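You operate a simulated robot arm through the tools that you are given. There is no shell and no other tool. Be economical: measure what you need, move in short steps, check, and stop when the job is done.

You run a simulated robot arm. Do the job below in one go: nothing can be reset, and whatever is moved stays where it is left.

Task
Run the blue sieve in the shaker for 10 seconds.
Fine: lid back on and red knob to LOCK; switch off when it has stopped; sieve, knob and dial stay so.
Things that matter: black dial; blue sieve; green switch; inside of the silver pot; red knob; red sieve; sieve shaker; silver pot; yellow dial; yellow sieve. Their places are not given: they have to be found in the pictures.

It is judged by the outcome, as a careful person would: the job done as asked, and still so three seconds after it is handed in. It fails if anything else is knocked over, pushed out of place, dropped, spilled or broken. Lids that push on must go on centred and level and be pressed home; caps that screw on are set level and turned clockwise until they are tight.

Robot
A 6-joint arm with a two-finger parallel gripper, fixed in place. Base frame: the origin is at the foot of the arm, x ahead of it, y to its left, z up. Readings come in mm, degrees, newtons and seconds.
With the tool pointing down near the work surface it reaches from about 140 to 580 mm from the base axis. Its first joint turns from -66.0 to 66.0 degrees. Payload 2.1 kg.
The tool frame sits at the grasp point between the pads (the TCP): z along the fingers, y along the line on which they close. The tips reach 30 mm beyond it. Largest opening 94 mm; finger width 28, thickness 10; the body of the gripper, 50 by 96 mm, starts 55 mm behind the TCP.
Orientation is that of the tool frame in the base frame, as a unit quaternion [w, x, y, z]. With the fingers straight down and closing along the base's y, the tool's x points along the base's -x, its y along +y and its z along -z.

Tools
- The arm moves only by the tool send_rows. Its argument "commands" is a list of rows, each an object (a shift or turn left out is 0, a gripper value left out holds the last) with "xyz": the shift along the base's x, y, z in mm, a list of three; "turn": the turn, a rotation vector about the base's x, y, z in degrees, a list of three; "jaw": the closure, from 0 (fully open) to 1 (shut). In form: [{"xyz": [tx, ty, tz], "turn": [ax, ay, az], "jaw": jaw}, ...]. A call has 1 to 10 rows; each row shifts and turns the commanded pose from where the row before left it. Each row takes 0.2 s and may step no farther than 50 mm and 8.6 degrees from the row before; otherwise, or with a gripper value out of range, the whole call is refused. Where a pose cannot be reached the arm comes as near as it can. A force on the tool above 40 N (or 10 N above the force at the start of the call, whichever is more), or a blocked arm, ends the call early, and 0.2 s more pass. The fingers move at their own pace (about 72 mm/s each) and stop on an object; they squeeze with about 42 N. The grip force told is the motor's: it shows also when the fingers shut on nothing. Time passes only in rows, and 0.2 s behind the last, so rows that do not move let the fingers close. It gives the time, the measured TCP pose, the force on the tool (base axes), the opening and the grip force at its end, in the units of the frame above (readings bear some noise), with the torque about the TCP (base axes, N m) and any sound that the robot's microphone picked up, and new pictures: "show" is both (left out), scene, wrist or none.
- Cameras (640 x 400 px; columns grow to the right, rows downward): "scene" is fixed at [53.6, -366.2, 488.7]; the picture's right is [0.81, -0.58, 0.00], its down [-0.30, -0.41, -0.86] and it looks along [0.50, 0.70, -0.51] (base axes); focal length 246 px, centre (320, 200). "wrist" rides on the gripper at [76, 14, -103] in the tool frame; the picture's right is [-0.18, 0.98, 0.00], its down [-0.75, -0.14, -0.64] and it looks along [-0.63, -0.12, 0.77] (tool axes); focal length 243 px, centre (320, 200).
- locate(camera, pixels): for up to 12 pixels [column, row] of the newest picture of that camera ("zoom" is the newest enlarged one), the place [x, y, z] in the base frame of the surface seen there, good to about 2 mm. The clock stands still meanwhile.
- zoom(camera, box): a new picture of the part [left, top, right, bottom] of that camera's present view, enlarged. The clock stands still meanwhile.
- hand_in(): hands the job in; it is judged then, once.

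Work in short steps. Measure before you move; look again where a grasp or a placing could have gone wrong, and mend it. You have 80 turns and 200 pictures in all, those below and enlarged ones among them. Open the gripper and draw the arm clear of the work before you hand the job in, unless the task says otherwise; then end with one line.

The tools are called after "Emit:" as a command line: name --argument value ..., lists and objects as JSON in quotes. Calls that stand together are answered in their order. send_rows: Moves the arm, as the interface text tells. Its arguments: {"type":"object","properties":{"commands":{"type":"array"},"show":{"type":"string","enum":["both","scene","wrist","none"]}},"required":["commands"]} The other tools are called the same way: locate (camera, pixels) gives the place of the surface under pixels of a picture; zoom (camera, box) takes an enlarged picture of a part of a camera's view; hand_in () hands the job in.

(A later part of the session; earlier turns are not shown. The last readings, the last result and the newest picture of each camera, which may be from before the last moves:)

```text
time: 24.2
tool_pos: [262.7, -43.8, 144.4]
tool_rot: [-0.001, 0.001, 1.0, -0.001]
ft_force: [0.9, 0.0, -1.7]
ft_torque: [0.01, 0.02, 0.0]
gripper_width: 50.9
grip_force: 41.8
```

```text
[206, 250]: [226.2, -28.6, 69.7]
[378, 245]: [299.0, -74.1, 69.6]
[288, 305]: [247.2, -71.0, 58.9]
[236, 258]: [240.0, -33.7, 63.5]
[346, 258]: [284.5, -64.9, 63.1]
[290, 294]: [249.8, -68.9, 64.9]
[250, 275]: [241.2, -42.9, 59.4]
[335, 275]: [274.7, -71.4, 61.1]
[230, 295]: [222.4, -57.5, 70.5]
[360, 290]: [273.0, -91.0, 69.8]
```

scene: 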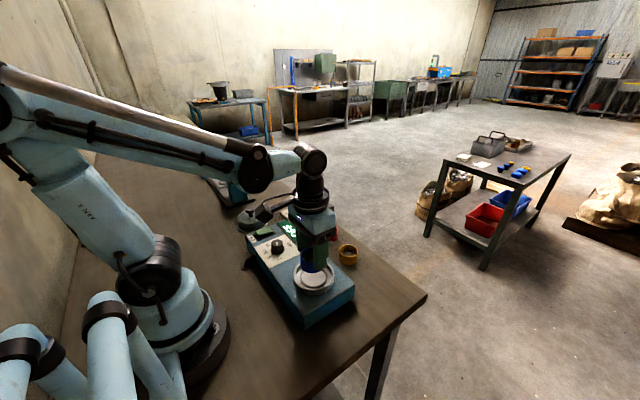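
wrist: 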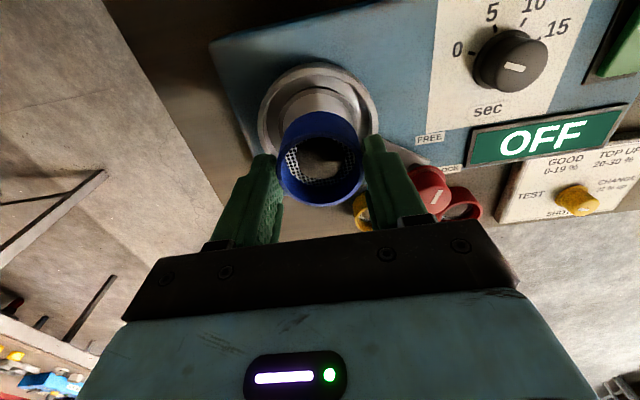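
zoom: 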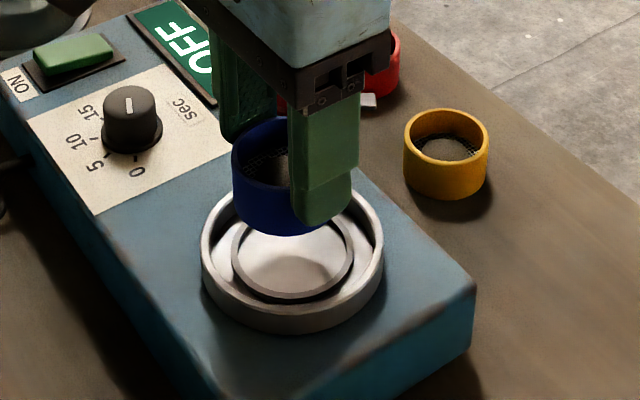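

Consistent with the current position within ~1 mm. I lower carefully to contact (expected TCP z ≈ 105).

Emit:
send_rows --commands '[{"xyz": [0, 0, -15]}, {"xyz": [0, 0, -12]}, {"xyz": [0, 0, -5]}, {"xyz": [0, 0, -2]}, {"xyz": [0, 0, -2]}, {"xyz": [0, 0, -1.5]}, {"xyz": [0, 0, -1]}, {}]'

Emit:
zoom --camera "scene" --box '[270, 220, 370, 310]'

Emit:
zoom --camera "wrist" --box '[220, 50, 420, 220]'

```text
time: 25.6
tool_pos: [263.8, -43.8, 109.7]
tool_rot: [-0.003, 0.0, 1.0, -0.001]
ft_force: [-2.5, -1.0, 11.2]
ft_torque: [0.17, -0.06, 0.02]
gripper_width: 51.4
grip_force: 42.2
stopped in row 6: the force on the tool passed its limit at 52 N (the readings are from after the stop); the commanded pose is now the measured one
```

scene: 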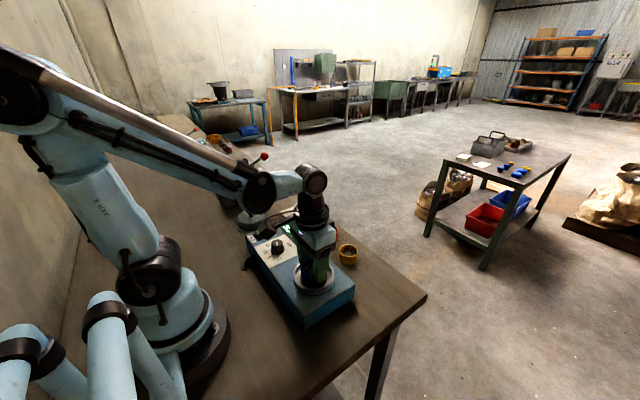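
wrist: 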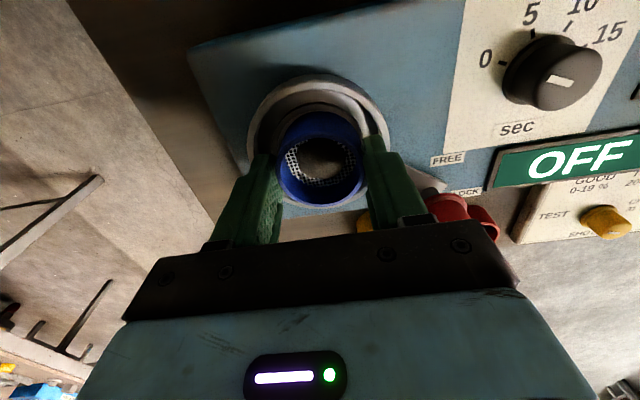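

```text
4.44 times, centred on (320, 265) of scene
```

zoom: 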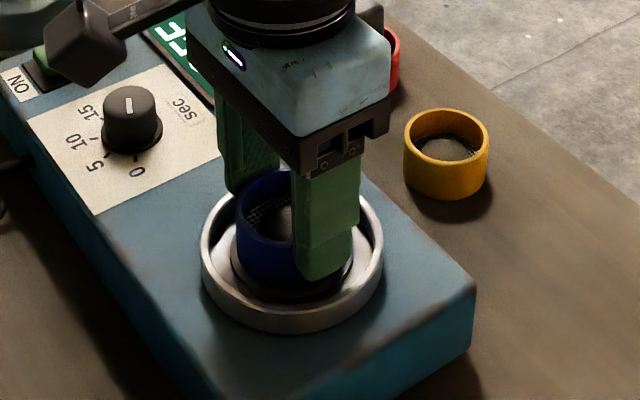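

```text
2.35 times, centred on (320, 135) of wrist
```

zoom: 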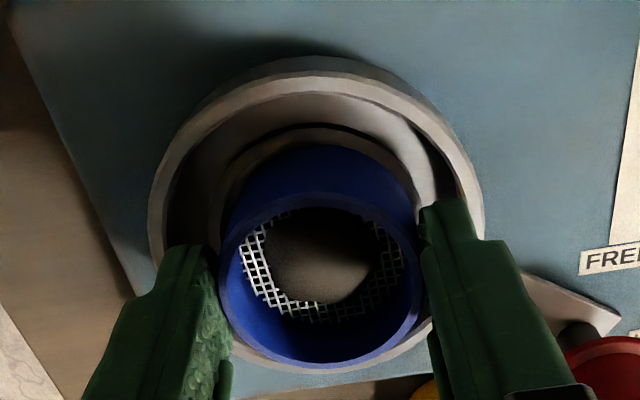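

Contact on the ring's top, torque points to the +y side (slightly +x). I raise 1.5 mm, shift −1.5 mm in y, and retry.

Emit:
send_rows --commands '[{"xyz": [0, 0, 2]}, {"xyz": [-0.5, -1.5, 0]}, {"xyz": [0, 0, -1.5]}, {"xyz": [0, 0, -1]}, {"xyz": [0, 0, -1]}, {"xyz": [0, 0, -1]}, {}]' --show "none"

```text
time: 26.8
tool_pos: [263.1, -44.3, 108.2]
tool_rot: [-0.003, 0.001, 1.0, 0.0]
ft_force: [-0.5, 1.7, 5.2]
ft_torque: [0.09, 0.17, -0.03]
gripper_width: 50.9
grip_force: 41.6
stopped in row 5: the force on the tool passed its limit at 45 N (the readings are from after the stop); the commanded pose is now the measured one
```

Contact now at −x/+y. I shift +x 1, −y 1 and try again.

Emit:
send_rows --commands '[{"xyz": [0, 0, 2.5]}, {"xyz": [1, -1, 0]}, {}, {"xyz": [0, 0, -2]}, {"xyz": [0, 0, -1]}, {"xyz": [0, 0, -1]}, {"xyz": [0, 0, -1]}, {"xyz": [0, 0, -1]}, {}]' --show "none"

```text
time: 28.8
tool_pos: [263.7, -45.1, 105.4]
tool_rot: [-0.003, 0.001, 1.0, -0.001]
ft_force: [-4.4, 0.5, 22.5]
ft_torque: [-0.29, -0.31, -0.06]
gripper_width: 50.9
grip_force: 42.2
```

It went down to 105.4, near the expected seat. I look.

Emit:
zoom --camera "scene" --box '[280, 230, 350, 300]'

Emit:
zoom --camera "wrist" --box '[220, 50, 420, 220]'

```text
5.71 times, centred on (315, 265) of scene
```

zoom: 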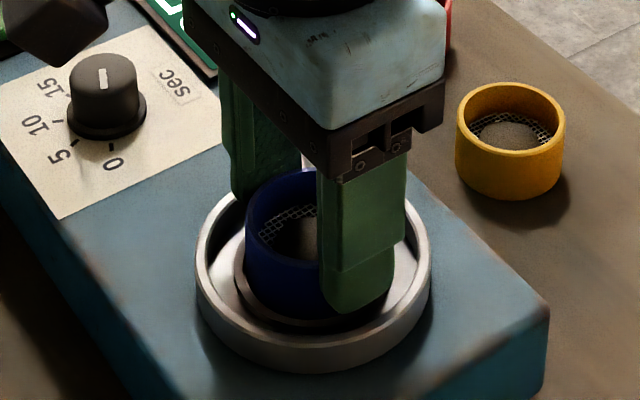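

```text
2.35 times, centred on (320, 135) of wrist
```

zoom: 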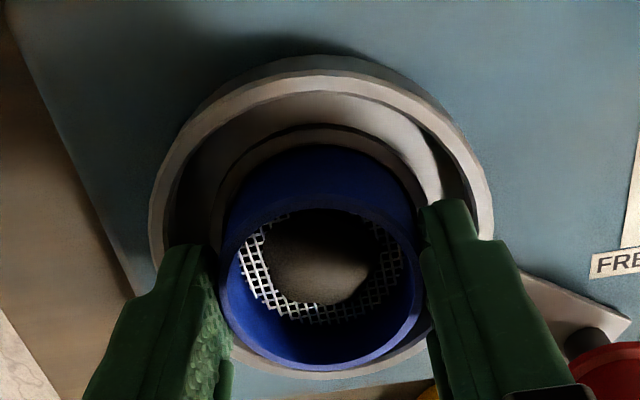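

Sieve seated within the ring. I open just slightly (to ~57 mm) and rise.

Emit:
send_rows --commands '[{"jaw": 0.42}, {"jaw": 0.39}, {}, {"xyz": [0, 0, 5]}, {"xyz": [0, 0, 20]}, {"xyz": [0, 0, 35]}, {"xyz": [-30, 0, 40]}, {"xyz": [-20, 0, 0]}, {}]'

Emit:
zoom --camera "scene" --box '[280, 230, 350, 300]'

Emit:
zoom --camera "wrist" --box '[230, 20, 430, 200]'

```text
time: 30.8
tool_pos: [213.8, -45.3, 205.4]
tool_rot: [-0.003, 0.001, 1.0, 0.0]
ft_force: [0.1, -0.2, 0.1]
ft_torque: [-0.02, -0.01, -0.01]
gripper_width: 57.4
grip_force: 0.0
```

scene: 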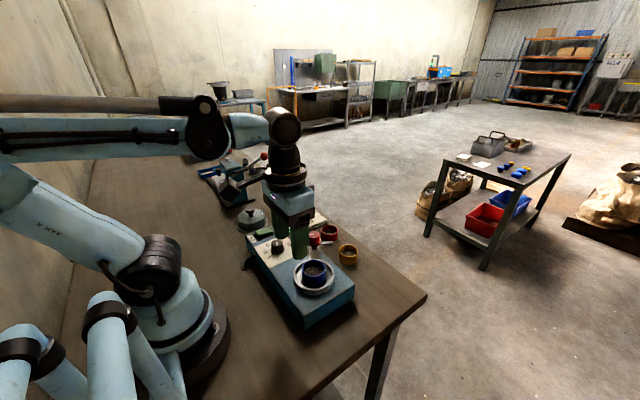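
wrist: 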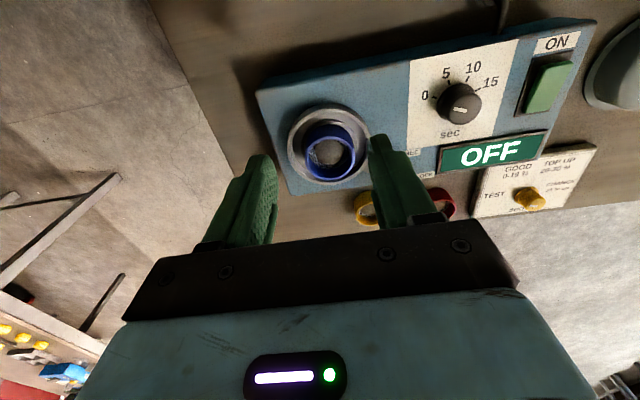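

```text
5.71 times, centred on (315, 265) of scene
```

zoom: 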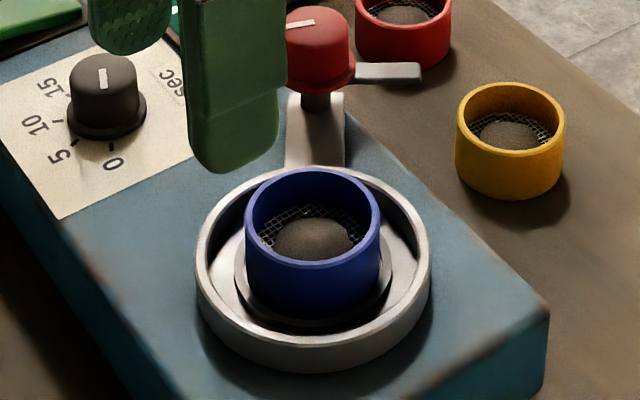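

```text
2.22 times, centred on (330, 110) of wrist
```

zoom: 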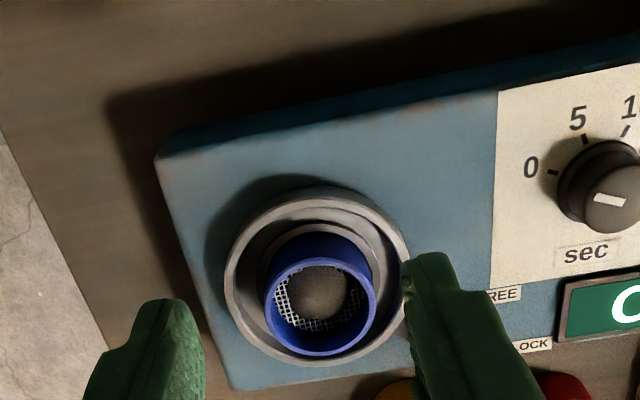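

Sieve is in with its sample. I check that it is level with points on its rim.

Emit:
locate --camera "zoom" --pixels '[[269, 300], [371, 295], [318, 262], [321, 351], [285, 274], [358, 335], [230, 270], [404, 260], [315, 197], [320, 361]]'

Emit:
locate --camera "scene" --pixels '[[312, 260], [301, 269], [325, 270], [313, 277], [303, 264], [323, 264]]'

```text
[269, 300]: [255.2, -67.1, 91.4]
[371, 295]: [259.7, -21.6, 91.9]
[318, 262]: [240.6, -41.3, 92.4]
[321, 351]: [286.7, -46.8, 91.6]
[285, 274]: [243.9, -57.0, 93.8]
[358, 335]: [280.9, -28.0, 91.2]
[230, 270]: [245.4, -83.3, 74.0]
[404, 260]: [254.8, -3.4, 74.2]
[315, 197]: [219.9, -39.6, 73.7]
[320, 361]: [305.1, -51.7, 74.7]
```

```text
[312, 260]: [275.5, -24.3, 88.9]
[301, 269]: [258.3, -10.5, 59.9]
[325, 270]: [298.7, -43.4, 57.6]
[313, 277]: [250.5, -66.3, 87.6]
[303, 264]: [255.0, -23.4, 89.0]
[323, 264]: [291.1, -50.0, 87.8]
```

Sieve is level, centred at (263,-44). Now back to the lid at (255,310.5).

Emit:
send_rows --commands '[{"xyz": [5, 45, 0]}, {"xyz": [5, 45, 0]}, {"xyz": [5, 45, 0]}, {"xyz": [5, 45, 0]}, {"xyz": [5, 45, 0]}, {"xyz": [5, 45, 0]}, {"xyz": [5, 45, 0]}, {"xyz": [6, 41, -40]}, {"xyz": [0, 0, -40]}, {}]' --show "wrist"

Emit:
zoom --camera "wrist" --box '[230, 50, 430, 220]'

```text
refused: row 8 steps farther than a row can; nothing moved
```

```text
2.35 times, centred on (330, 135) of wrist
```

zoom: 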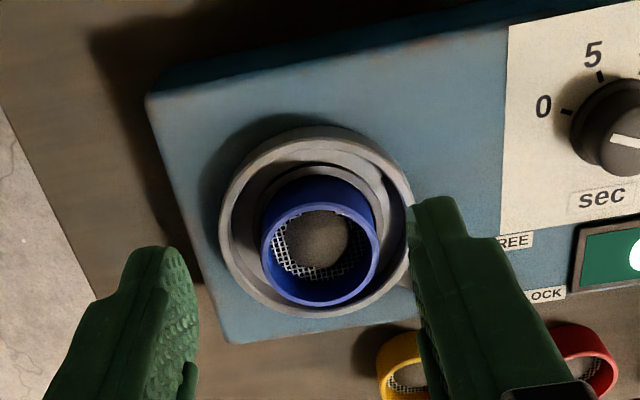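

The row was too long; I resend with shorter steps.

Emit:
send_rows --commands '[{"xyz": [5, 45, 0]}, {"xyz": [5, 45, 0]}, {"xyz": [5, 45, 0]}, {"xyz": [5, 45, 0]}, {"xyz": [5, 45, 0]}, {"xyz": [5, 45, 0]}, {"xyz": [5, 45, 0]}, {"xyz": [6, 41, -20]}, {"xyz": [0, 0, -45]}, {}]' --show "wrist"

Emit:
zoom --camera "wrist" --box '[230, 50, 430, 220]'

```text
time: 33.0
tool_pos: [255.6, 310.5, 141.9]
tool_rot: [-0.002, 0.001, 1.0, 0.0]
ft_force: [0.2, 0.2, -0.2]
ft_torque: [0.02, -0.02, -0.01]
gripper_width: 57.5
grip_force: 0.0
```

wrist: 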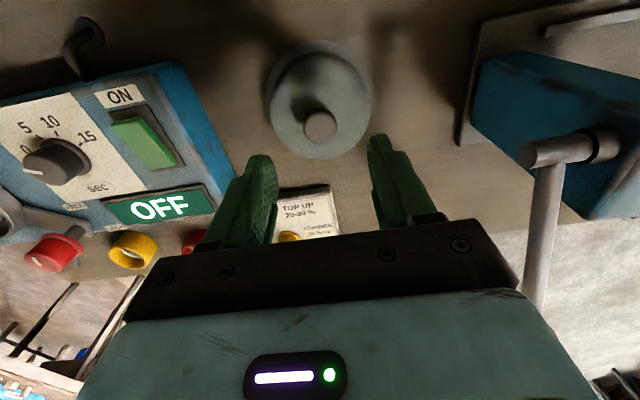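

```text
2.35 times, centred on (330, 135) of wrist
```

zoom: 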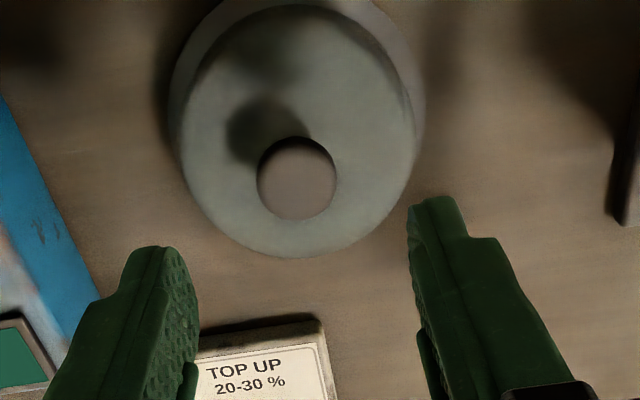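

Emit:
locate --camera "zoom" --pixels '[[297, 178], [260, 178], [333, 178], [297, 140], [297, 215], [175, 110], [422, 110], [230, 178], [365, 178], [240, 130]]'

```text
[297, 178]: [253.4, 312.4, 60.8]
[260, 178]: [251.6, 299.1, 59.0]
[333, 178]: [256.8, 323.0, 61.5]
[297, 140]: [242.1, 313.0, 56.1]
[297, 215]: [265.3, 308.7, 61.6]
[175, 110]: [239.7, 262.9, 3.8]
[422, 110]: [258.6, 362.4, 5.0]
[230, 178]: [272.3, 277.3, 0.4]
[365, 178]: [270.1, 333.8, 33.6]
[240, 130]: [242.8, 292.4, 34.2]
```

Knob at (254,311). I descend to z≈67 and grip.

Emit:
send_rows --commands '[{"xyz": [-1.5, 0.5, -30]}, {"xyz": [0, 0, -30]}, {"xyz": [0, 0, -15]}, {"jaw": 0.55}, {"jaw": 0.65}, {"jaw": 0.72}, {"jaw": 0.9}, {}]' --show "none"

Emit:
send_rows --commands '[{"xyz": [0, 0, 5]}, {"xyz": [0, 0, 20]}, {"xyz": [0, 0, 40]}, {"xyz": [0, 0, 45]}, {"xyz": [0, 0, 35]}, {}]' --show "scene"

Emit:
zoom --camera "scene" --box '[230, 130, 310, 210]'

```text
time: 34.8
tool_pos: [253.3, 312.0, 64.2]
tool_rot: [-0.002, 0.0, 1.0, 0.0]
ft_force: [-0.9, -0.1, -0.4]
ft_torque: [-0.02, -0.01, 0.0]
gripper_width: 26.4
grip_force: 42.4
```

```text
time: 36.2
tool_pos: [252.7, 312.0, 210.1]
tool_rot: [-0.002, 0.001, 1.0, -0.001]
ft_force: [0.4, -0.5, -2.0]
ft_torque: [-0.02, 0.01, 0.01]
gripper_width: 26.7
grip_force: 41.8
```

scene: 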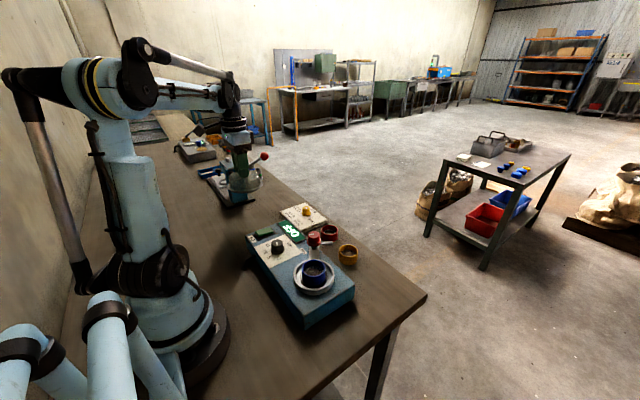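

```text
5.00 times, centred on (270, 170) of scene
```

zoom: 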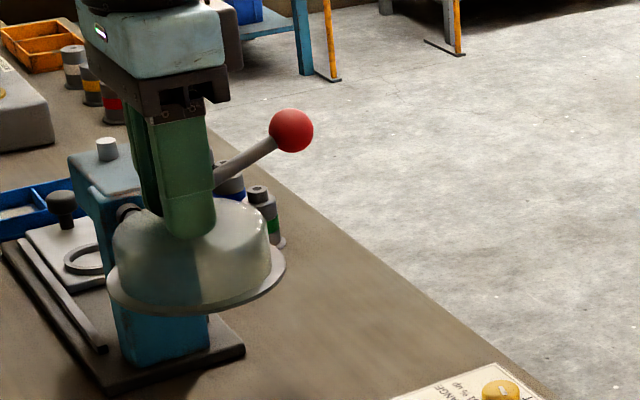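

Lid held, appears level. I carry it over the pot.

Emit:
send_rows --commands '[{"xyz": [0, -35, 0]}, {"xyz": [0, -45, 0]}, {"xyz": [0, -45, 0]}, {"xyz": [2, -45, 0]}, {"xyz": [2, -45, 0]}, {"xyz": [2, -45, 0]}, {"xyz": [2, -45, 0]}, {"xyz": [0.8, -35, 0]}, {"xyz": [0, -15.5, 0]}, {}]' --show "none"

Emit:
send_rows --commands '[{"xyz": [0, 0, -25]}, {"xyz": [0, 0, -20]}, {}]' --show "both"

Emit:
zoom --camera "scene" --box '[270, 220, 360, 310]'

Emit:
zoom --camera "wrist" --box '[220, 40, 430, 240]'

```text
time: 38.4
tool_pos: [263.0, -45.4, 210.0]
tool_rot: [-0.003, 0.001, 1.0, -0.001]
ft_force: [-1.2, 0.4, -2.4]
ft_torque: [0.0, 0.01, -0.02]
gripper_width: 26.5
grip_force: 42.4
```

```text
time: 39.2
tool_pos: [262.1, -44.5, 163.9]
tool_rot: [-0.002, 0.001, 1.0, -0.001]
ft_force: [0.4, -0.1, -1.8]
ft_torque: [-0.02, -0.02, -0.01]
gripper_width: 26.5
grip_force: 41.8
```

scene: 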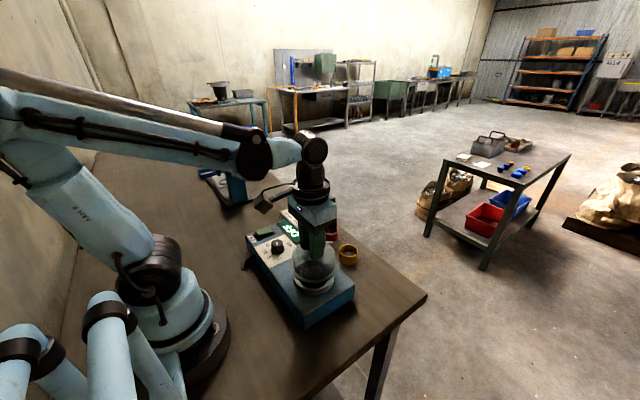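
wrist: 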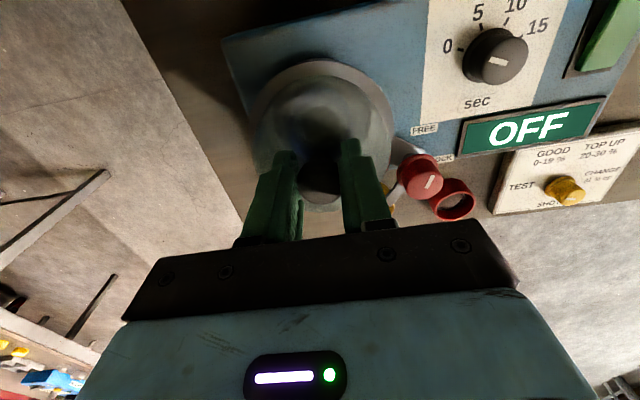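

```text
4.44 times, centred on (315, 265) of scene
```

zoom: 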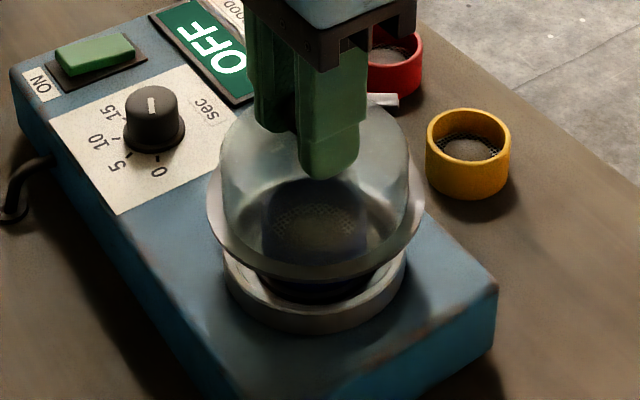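

```text
2.00 times, centred on (325, 140) of wrist
```

zoom: 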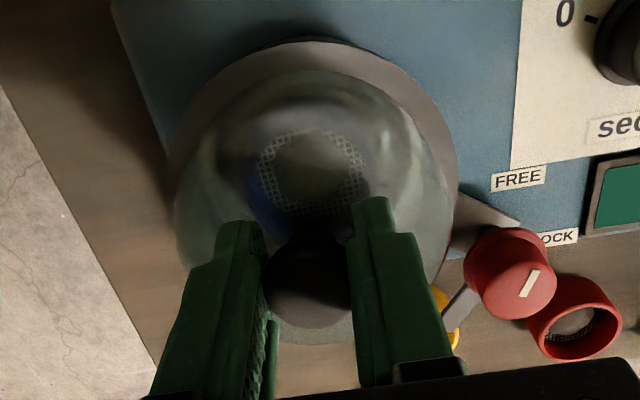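

Lid above pot, aligned within ~1 mm. I lower in small steps to contact (expected z≈140).

Emit:
send_rows --commands '[{"xyz": [0, 0.7, -8]}, {"xyz": [0, 0, -7]}, {"xyz": [0, 0, -4]}, {"xyz": [0, 0, -2]}, {"xyz": [0, 0, -1]}, {"xyz": [0, 0, -1]}, {"xyz": [0, 0, -1]}, {"xyz": [0, 0, -1]}, {}]' --show "none"

Emit:
zoom --camera "scene" --box '[270, 220, 360, 310]'

```text
time: 41.2
tool_pos: [261.5, -44.1, 139.4]
tool_rot: [-0.003, 0.001, 1.0, 0.001]
ft_force: [-0.2, 1.0, -1.8]
ft_torque: [0.02, 0.02, 0.0]
gripper_width: 26.7
grip_force: 41.6
```

```text
4.44 times, centred on (315, 265) of scene
```

zoom: 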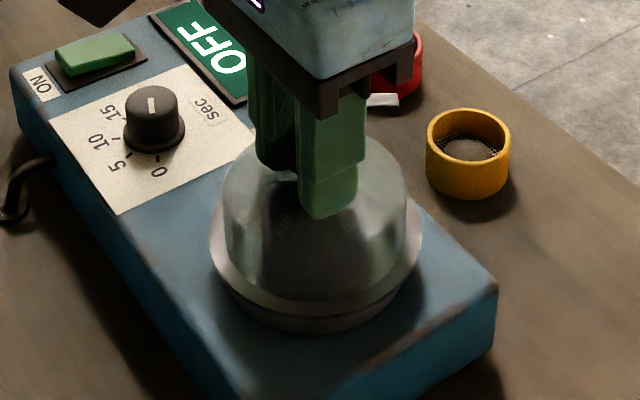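

Nothing felt yet at 139.4; I continue in 0.7 mm steps.

Emit:
send_rows --commands '[{"xyz": [0, 0, -0.7]}, {"xyz": [0, 0, -0.7]}, {"xyz": [0, 0, -0.7]}, {"xyz": [0, 0, -0.7]}, {"xyz": [0, 0, -0.7]}, {"xyz": [0, 0, -0.7]}, {}]' --show "none"

```text
time: 42.1
tool_pos: [259.6, -44.0, 138.3]
tool_rot: [-0.007, 0.002, 1.0, -0.001]
ft_force: [-2.4, -2.5, 2.8]
ft_torque: [0.04, -0.31, 0.01]
gripper_width: 26.4
grip_force: 41.8
heard: snap
stopped in row 4: the force on the tool passed its limit at 46 N (the readings are from after the stop); the commanded pose is now the measured one
```

A snap: the lid engaged. I release, rise, and check that it is level and home.

Emit:
send_rows --commands '[{"jaw": 0.7}, {"jaw": 0.5}, {"jaw": 0.45}, {"xyz": [0, 0, 10]}, {"xyz": [0, 0, 40]}, {"xyz": [-30, 0, 30]}, {}]'

Emit:
zoom --camera "scene" --box '[270, 220, 360, 310]'

Emit:
zoom --camera "wrist" --box '[230, 30, 430, 200]'

```text
time: 43.7
tool_pos: [230.8, -45.3, 216.8]
tool_rot: [-0.007, 0.002, 1.0, -0.001]
ft_force: [0.3, -0.1, 0.6]
ft_torque: [0.01, 0.01, 0.01]
gripper_width: 51.9
grip_force: 0.1
```

scene: 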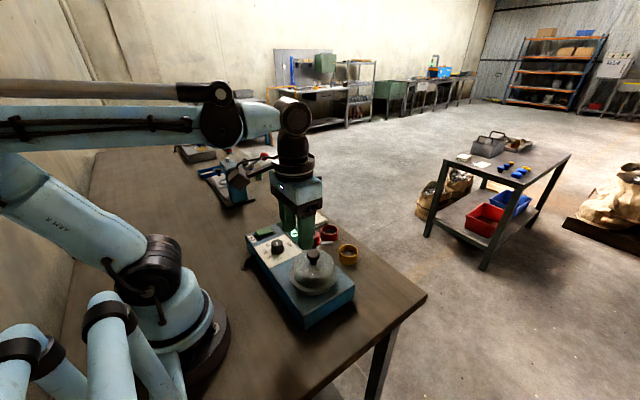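
wrist: 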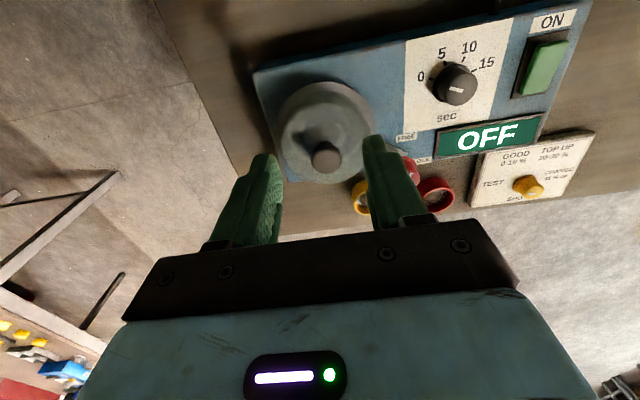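

```text
4.44 times, centred on (315, 265) of scene
```

zoom: 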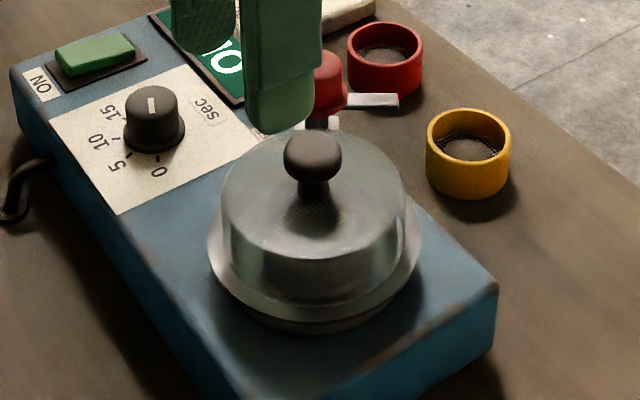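

```text
2.35 times, centred on (330, 115) of wrist
```

zoom: 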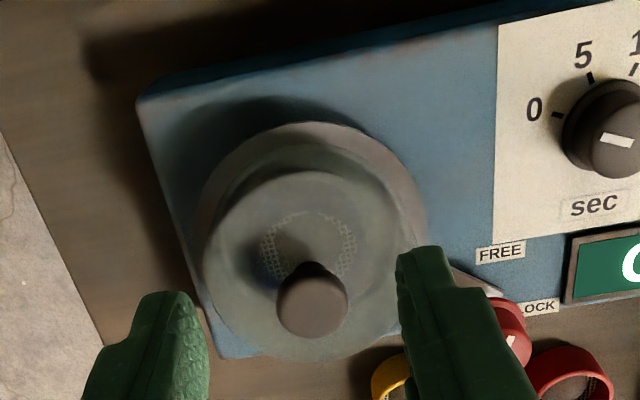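

I measure the flange heights and knob position to verify level and centring.

Emit:
locate --camera "wrist" --pixels '[[325, 84], [319, 95], [282, 120], [375, 115], [300, 90], [355, 92], [326, 160], [290, 165], [365, 160], [283, 140]]'

Emit:
locate --camera "scene" --pixels '[[301, 276], [305, 284], [315, 288], [325, 285], [361, 268], [363, 273], [313, 254], [327, 281], [303, 278]]'

```text
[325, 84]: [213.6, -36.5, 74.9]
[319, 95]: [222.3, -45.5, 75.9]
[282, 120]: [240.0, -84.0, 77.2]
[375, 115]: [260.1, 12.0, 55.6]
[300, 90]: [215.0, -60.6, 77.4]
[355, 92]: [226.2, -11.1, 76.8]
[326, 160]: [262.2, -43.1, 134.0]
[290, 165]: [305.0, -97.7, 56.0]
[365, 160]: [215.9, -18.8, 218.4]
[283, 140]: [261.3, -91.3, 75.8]
```

```text
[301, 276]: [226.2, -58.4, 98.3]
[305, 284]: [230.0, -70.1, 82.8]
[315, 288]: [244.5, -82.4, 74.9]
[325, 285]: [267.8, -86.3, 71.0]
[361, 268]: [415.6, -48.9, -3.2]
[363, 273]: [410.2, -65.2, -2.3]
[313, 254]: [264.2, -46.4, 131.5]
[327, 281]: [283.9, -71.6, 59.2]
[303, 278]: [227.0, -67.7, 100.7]
```

Lid matches its original place. To be sure, I press the knob's top with closed fingers.

Emit:
send_rows --commands '[{"jaw": 1}, {"xyz": [31, 2, 0]}, {}, {"xyz": [0, 0, -30]}, {"xyz": [0, 0, -14]}, {"xyz": [0, 0, -4]}, {"xyz": [0, 0, -2]}, {"xyz": [0, 0, -2]}, {"xyz": [0, 0, -2]}, {"xyz": [0, 0, -2]}]' --show "none"

```text
time: 45.9
tool_pos: [261.1, -42.5, 162.7]
tool_rot: [-0.007, 0.002, 1.0, -0.001]
ft_force: [-5.2, 0.6, 29.2]
ft_torque: [0.03, -0.22, -0.01]
gripper_width: 0.0
grip_force: 33.3
```

Solid, no further movement. I rise and move to view the red knob.

Emit:
send_rows --commands '[{"xyz": [0, 0, 10]}, {"xyz": [0, 0, 40], "jaw": 0.35}, {"xyz": [20, 30, 0]}, {"xyz": [33, 44, 0]}, {}]'

Emit:
zoom --camera "wrist" --box '[220, 40, 430, 220]'

```text
refused: row 4 steps farther than a row can; nothing moved
```

```text
2.22 times, centred on (325, 130) of wrist
```

zoom: 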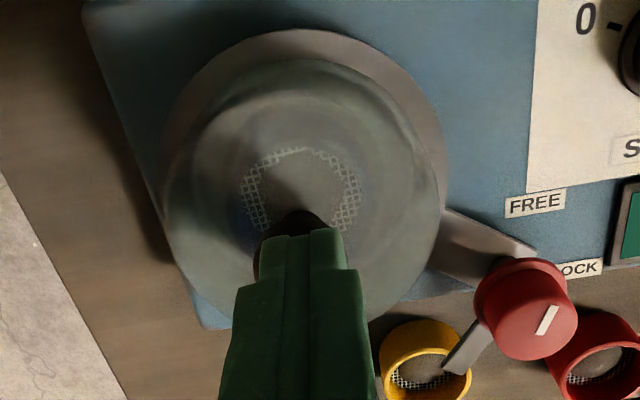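

Step too long; resend.

Emit:
send_rows --commands '[{"xyz": [0, 0, 10]}, {"xyz": [0, 0, 40], "jaw": 0.35}, {"xyz": [20, 26, 0]}, {"xyz": [20, 26, 0]}, {"xyz": [12, 24, 0]}, {}]'

Emit:
zoom --camera "wrist" --box '[220, 40, 430, 220]'

```text
time: 47.3
tool_pos: [315.0, 32.7, 211.4]
tool_rot: [-0.006, 0.002, 1.0, -0.002]
ft_force: [0.1, -0.4, 0.0]
ft_torque: [-0.03, 0.02, -0.02]
gripper_width: 61.1
grip_force: 0.0
```

scene: 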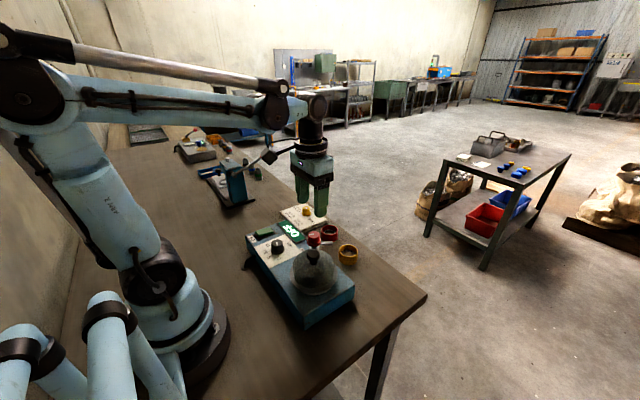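
wrist: 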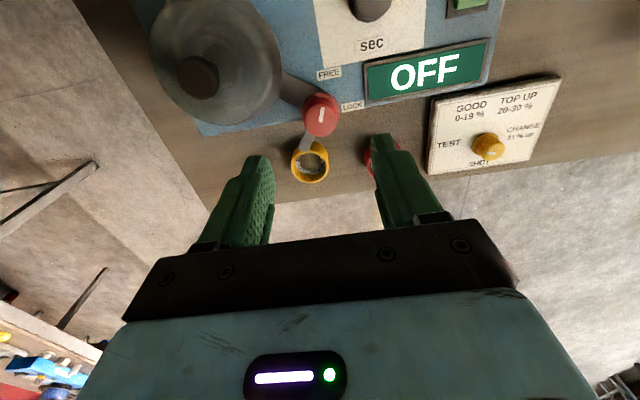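

```text
2.22 times, centred on (325, 130) of wrist
```

zoom: 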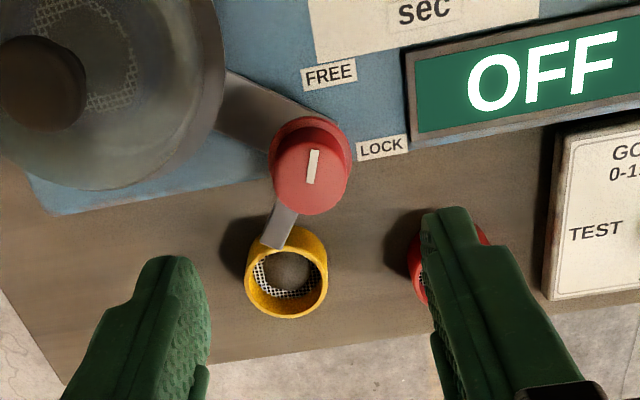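

Emit:
locate --camera "zoom" --pixels '[[312, 166], [315, 150], [309, 184], [280, 180], [346, 180], [313, 138], [311, 210], [310, 118], [271, 155], [349, 155], [272, 245], [290, 212]]'

Emit:
zoom --camera "scene" --box '[290, 220, 350, 260]'

```text
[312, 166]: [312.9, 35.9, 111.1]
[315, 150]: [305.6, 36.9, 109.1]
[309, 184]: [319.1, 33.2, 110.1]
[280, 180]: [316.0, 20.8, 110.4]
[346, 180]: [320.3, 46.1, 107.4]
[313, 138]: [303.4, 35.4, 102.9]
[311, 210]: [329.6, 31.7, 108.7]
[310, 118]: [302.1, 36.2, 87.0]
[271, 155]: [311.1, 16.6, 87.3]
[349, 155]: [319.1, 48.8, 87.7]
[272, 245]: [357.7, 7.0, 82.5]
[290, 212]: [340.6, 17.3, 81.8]
```

```text
10.00 times, centred on (320, 240) of scene
```

zoom: 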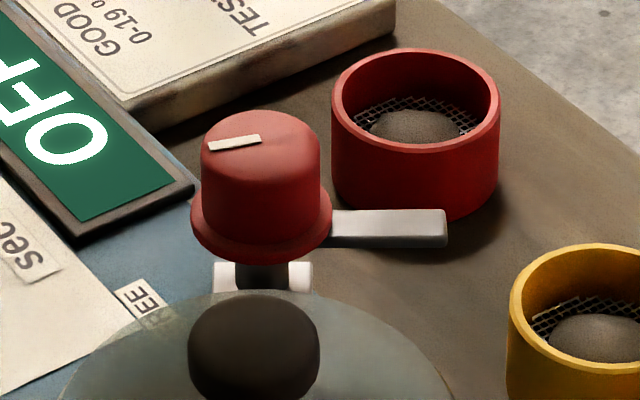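

Red knob centre ≈ (317,33.5), top z 110, cap Ø26. Bar must swing clockwise ~90° over the lid. I descend to z≈121 and grip.

Emit:
send_rows --commands '[{"xyz": [2, 0.8, -40]}, {"xyz": [0, 0, -35]}, {"xyz": [0, 0, -14.5]}, {}, {"jaw": 0.55}, {"jaw": 0.68}, {"jaw": 0.75}, {"jaw": 1}, {}]'

Emit:
zoom --camera "scene" --box '[290, 210, 360, 265]'

```text
time: 49.3
tool_pos: [315.7, 34.7, 122.8]
tool_rot: [-0.006, 0.002, 1.0, 0.0]
ft_force: [1.7, -5.2, -9.1]
ft_torque: [-0.26, -0.04, -0.05]
gripper_width: 28.5
grip_force: 44.7
```

scene: 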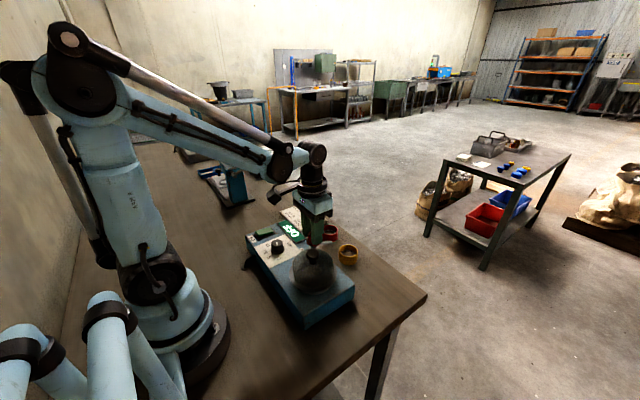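
wrist: 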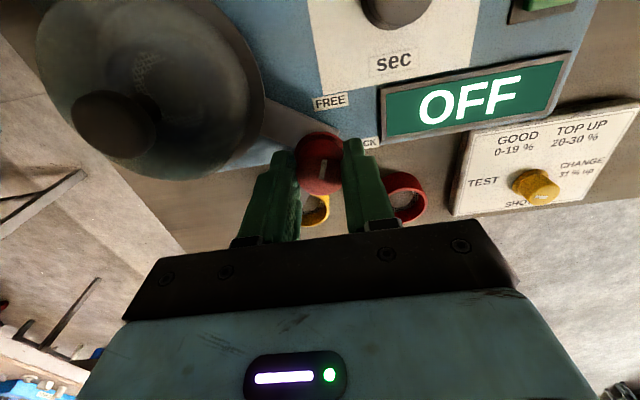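

```text
7.27 times, centred on (325, 238) of scene
```

zoom: 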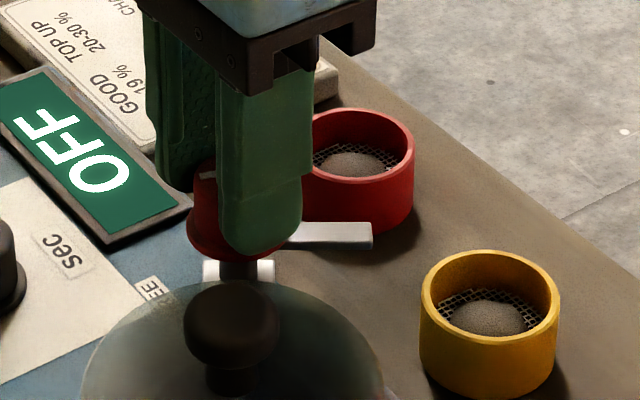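

Gripped at 28.5 mm. I turn clockwise in 7.5° steps and check forces midway.

Emit:
send_rows --commands '[{"turn": [0, 0, -7.5]}, {"turn": [0, 0, -7.5]}, {"turn": [0, 0, -7.5]}, {"turn": [0, 0, -7.5]}, {}]'

Emit:
zoom --camera "scene" --box '[290, 210, 360, 265]'

```text
time: 50.5
tool_pos: [315.3, 35.0, 121.8]
tool_rot: [-0.005, 0.261, 0.965, 0.002]
ft_force: [1.9, -1.3, -6.1]
ft_torque: [0.19, 0.29, 0.0]
gripper_width: 28.5
grip_force: 44.9
stopped in row 5: the force on the tool passed its limit at 40 N (the readings are from after the stop); the commanded pose is now the measured one
```

scene: 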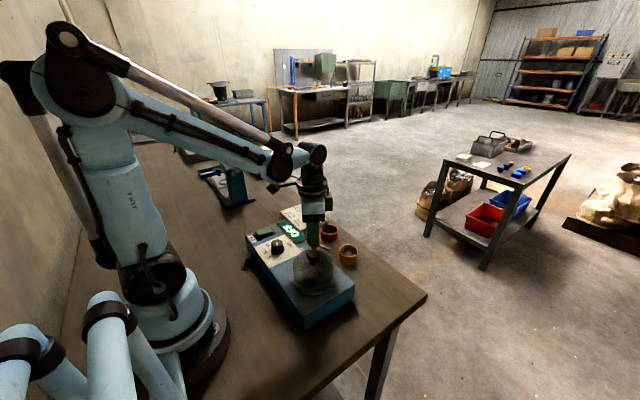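
wrist: 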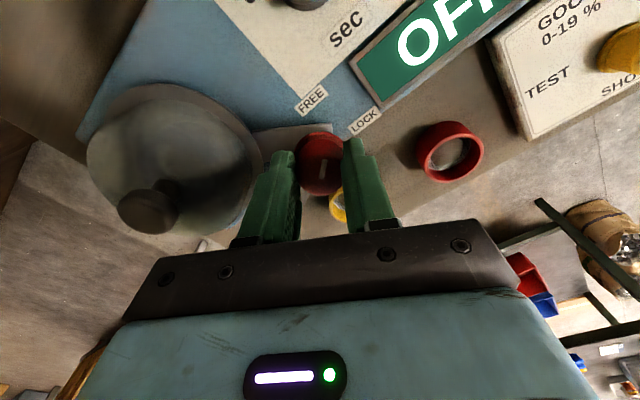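

```text
7.27 times, centred on (325, 238) of scene
```

zoom: 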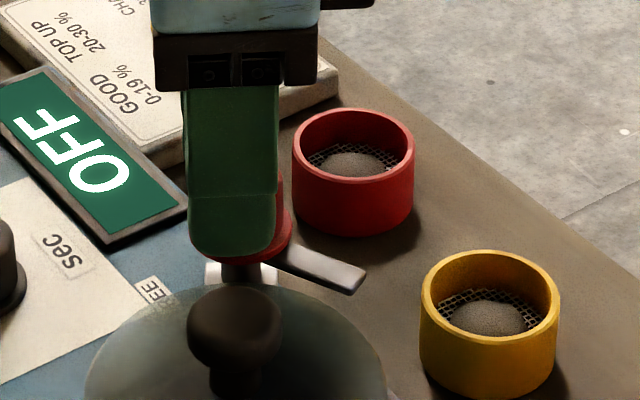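

The knob turns along. Force from slight off-centre; I shift a bit toward the axis and continue.

Emit:
send_rows --commands '[{"xyz": [0.6, -0.5, 0], "turn": [0, 0, -6]}, {"turn": [0, 0, -6]}, {"turn": [0, 0, -6]}, {"turn": [0, 0, -6]}, {"turn": [0, 0, -6]}, {}]' --show "none"

Emit:
zoom --camera "scene" --box '[290, 210, 360, 265]'

```text
time: 51.9
tool_pos: [318.4, 35.1, 122.2]
tool_rot: [-0.004, 0.503, 0.864, 0.004]
ft_force: [12.6, 3.5, -16.2]
ft_torque: [0.49, -0.27, 0.06]
gripper_width: 28.8
grip_force: 44.8
```

```text
7.27 times, centred on (325, 238) of scene
```

zoom: 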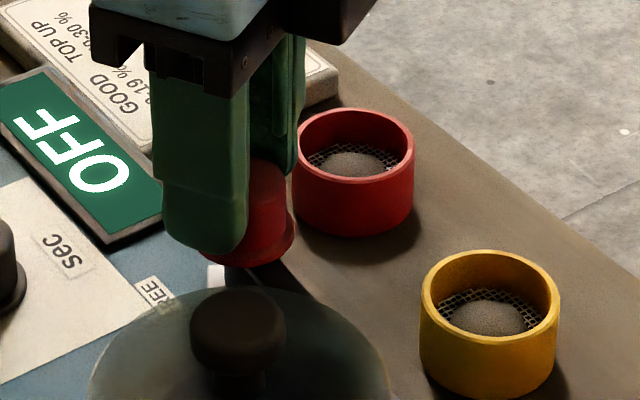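

60° done. I ease +1 mm in x and continue the last 30°.

Emit:
send_rows --commands '[{"xyz": [1, 0.3, 0], "turn": [0, 0, -6]}, {"turn": [0, 0, -6]}, {"turn": [0, 0, -6]}, {"turn": [0, 0, -6]}, {"turn": [0, 0, -6]}, {}]'

Emit:
zoom --camera "scene" --box '[280, 210, 360, 275]'

Emit:
zoom --camera "wrist" --box '[200, 60, 440, 250]'

```text
time: 53.3
tool_pos: [319.1, 34.8, 122.8]
tool_rot: [0.0, 0.71, 0.704, 0.006]
ft_force: [21.2, 4.9, -10.3]
ft_torque: [-0.33, -0.53, 0.15]
gripper_width: 28.9
grip_force: 45.5
```

scene: 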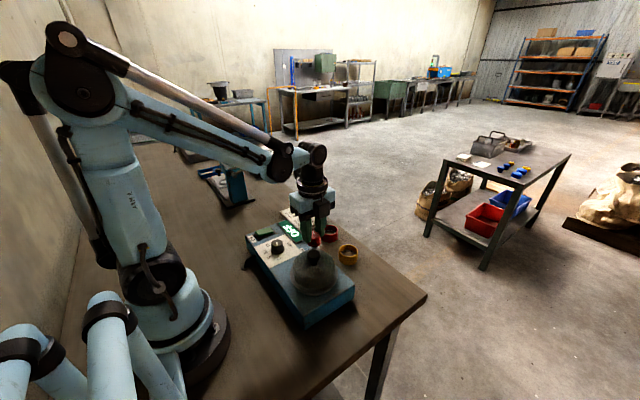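
wrist: 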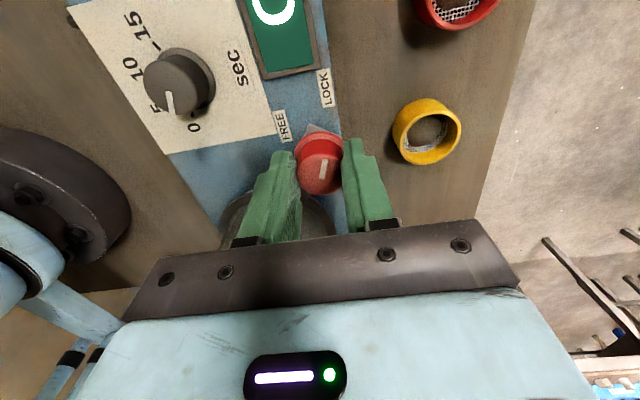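

```text
6.15 times, centred on (320, 242) of scene
```

zoom: 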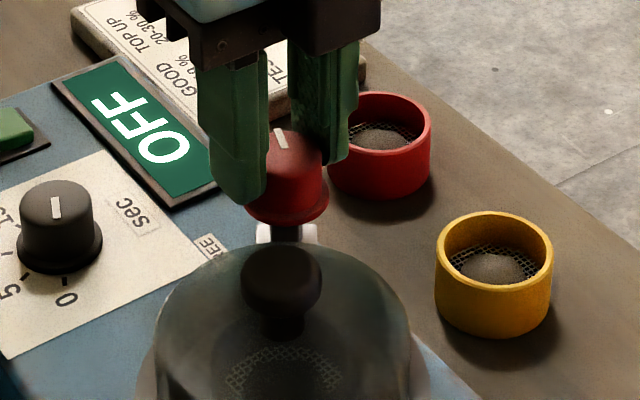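

```text
2.11 times, centred on (320, 155) of wrist
```

zoom: 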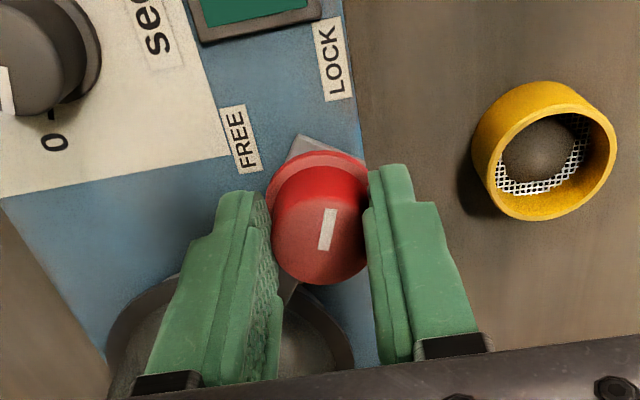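

Turned 90°; the pointer now aims at LOCK. I release, back up, and check.

Emit:
send_rows --commands '[{"jaw": 0.7}, {"jaw": 0.5}, {"jaw": 0.45}, {"xyz": [0, 0, 20]}, {"xyz": [0, 0, 40]}, {"xyz": [0, -20, 30]}, {}]'

Emit:
zoom --camera "scene" --box '[270, 210, 360, 295]'

Emit:
zoom --camera "wrist" --box '[200, 30, 440, 220]'

```text
time: 54.9
tool_pos: [318.9, 16.3, 213.1]
tool_rot: [-0.004, 0.709, 0.705, 0.003]
ft_force: [-0.2, -1.3, -0.7]
ft_torque: [0.0, 0.01, -0.01]
gripper_width: 52.0
grip_force: 0.0
```

scene: 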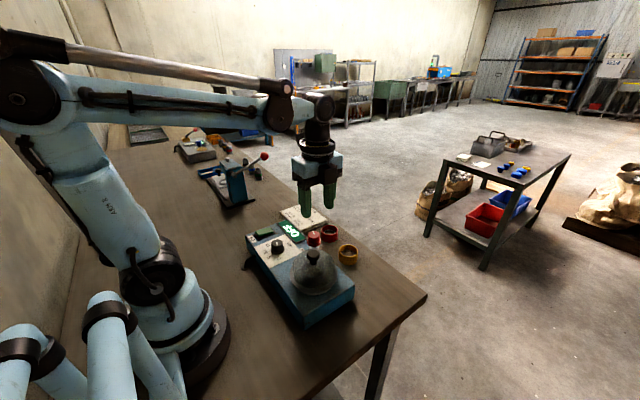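
wrist: 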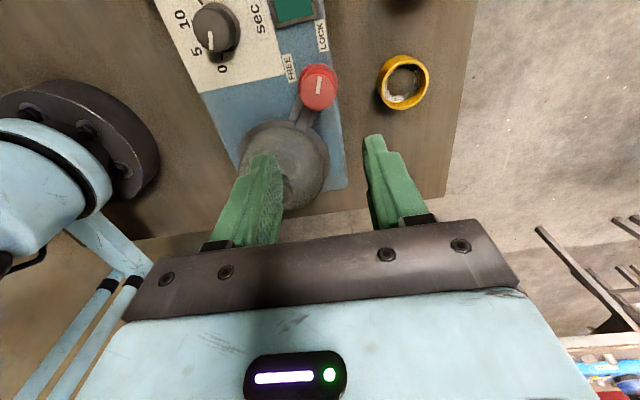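

```text
4.71 times, centred on (315, 252) of scene
```

zoom: 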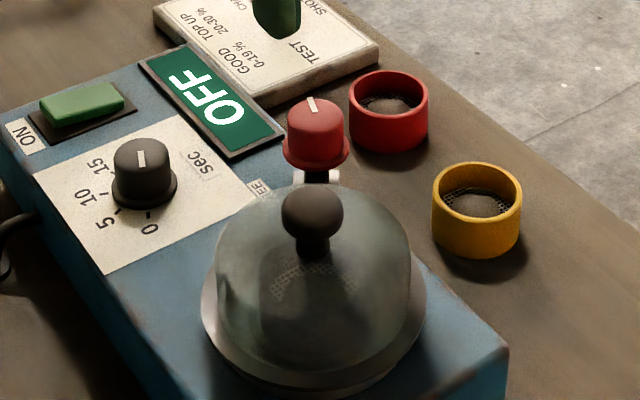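

```text
2.11 times, centred on (320, 125) of wrist
```

zoom: 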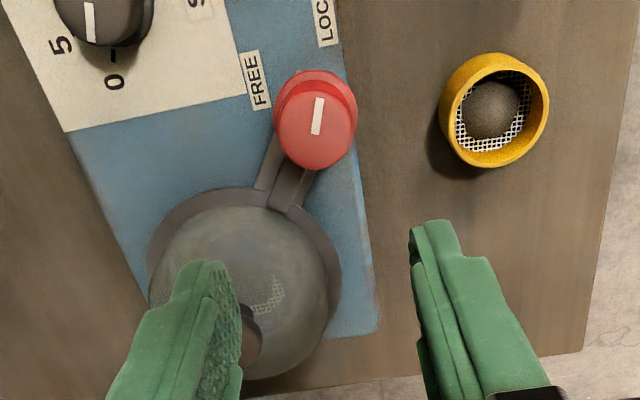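

Emit:
locate --camera "zoom" --pixels '[[320, 98], [315, 134], [300, 175], [283, 208], [292, 210], [272, 203], [325, 25], [256, 80], [262, 185]]'

```text
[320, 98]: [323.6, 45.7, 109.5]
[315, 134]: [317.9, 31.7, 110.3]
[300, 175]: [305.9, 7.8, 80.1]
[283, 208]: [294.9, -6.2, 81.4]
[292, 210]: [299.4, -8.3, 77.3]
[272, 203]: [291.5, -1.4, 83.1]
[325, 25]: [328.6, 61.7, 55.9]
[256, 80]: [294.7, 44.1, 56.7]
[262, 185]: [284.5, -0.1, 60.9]
```

Knob pointer aligns with LOCK and the bar covers the lid rim. Next, the black dial: I go above it while turning the wrist back.

Emit:
send_rows --commands '[{"xyz": [0, 0, 10], "turn": [0, 0, 8.5]}, {"xyz": [-10, 10, 0], "turn": [0, 0, 8.5]}, {"xyz": [-10, 10, 0], "turn": [0, 0, 8.5]}, {"xyz": [-10, 10, 0], "turn": [0, 0, 8.5]}, {"xyz": [-10, 10, 0], "turn": [0, 0, 8.5]}, {"xyz": [-10, 10, 0], "turn": [0, 0, 8.5]}, {"xyz": [-10, 10, 0], "turn": [0, 0, 8.5]}, {"xyz": [-10, 5, 0], "turn": [0, 0, 8.5]}, {"xyz": [-9, 5, 0], "turn": [0, 0, 8.5]}, {"turn": [0, 0, 8.5]}]' --show "none"

Emit:
send_rows --commands '[{"turn": [0, 0, 5]}, {"xyz": [-10, 0, 0]}, {}]'

Emit:
zoom --camera "wrist" --box '[200, 0, 440, 200]'

```text
time: 57.1
tool_pos: [237.9, 85.1, 222.0]
tool_rot: [-0.005, 0.044, 0.999, 0.0]
ft_force: [0.2, 0.8, 0.1]
ft_torque: [-0.02, -0.05, 0.01]
gripper_width: 51.9
grip_force: 0.0
```

```text
time: 57.9
tool_pos: [229.1, 85.2, 222.2]
tool_rot: [-0.006, 0.002, 1.0, 0.001]
ft_force: [0.3, 0.7, -0.6]
ft_torque: [0.05, 0.0, -0.02]
gripper_width: 51.6
grip_force: 0.0
```

scene: 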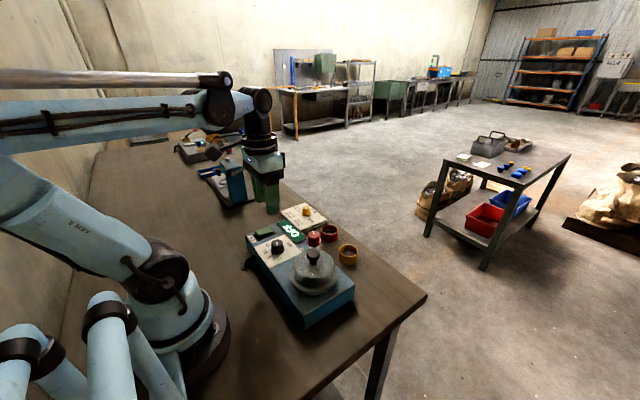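
wrist: 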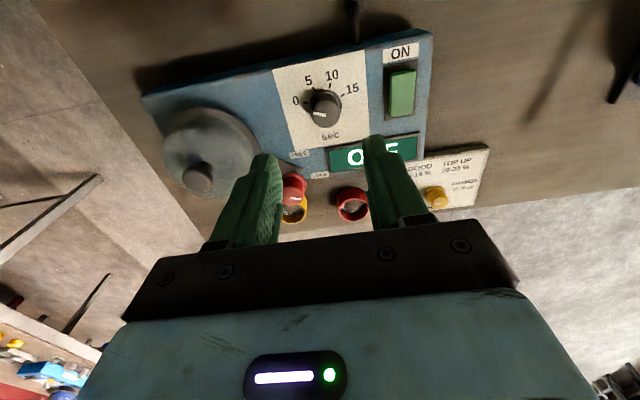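

```text
2.00 times, centred on (320, 100) of wrist
```

zoom: 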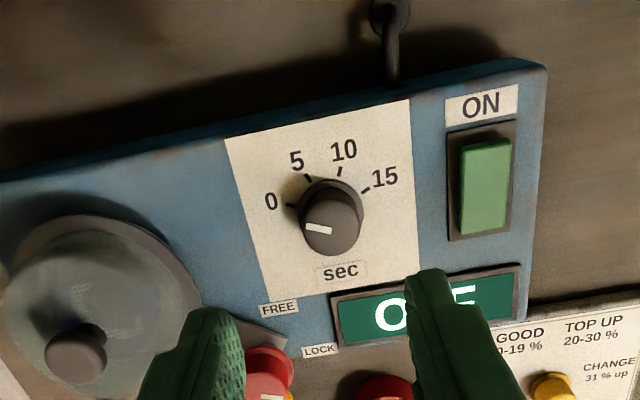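

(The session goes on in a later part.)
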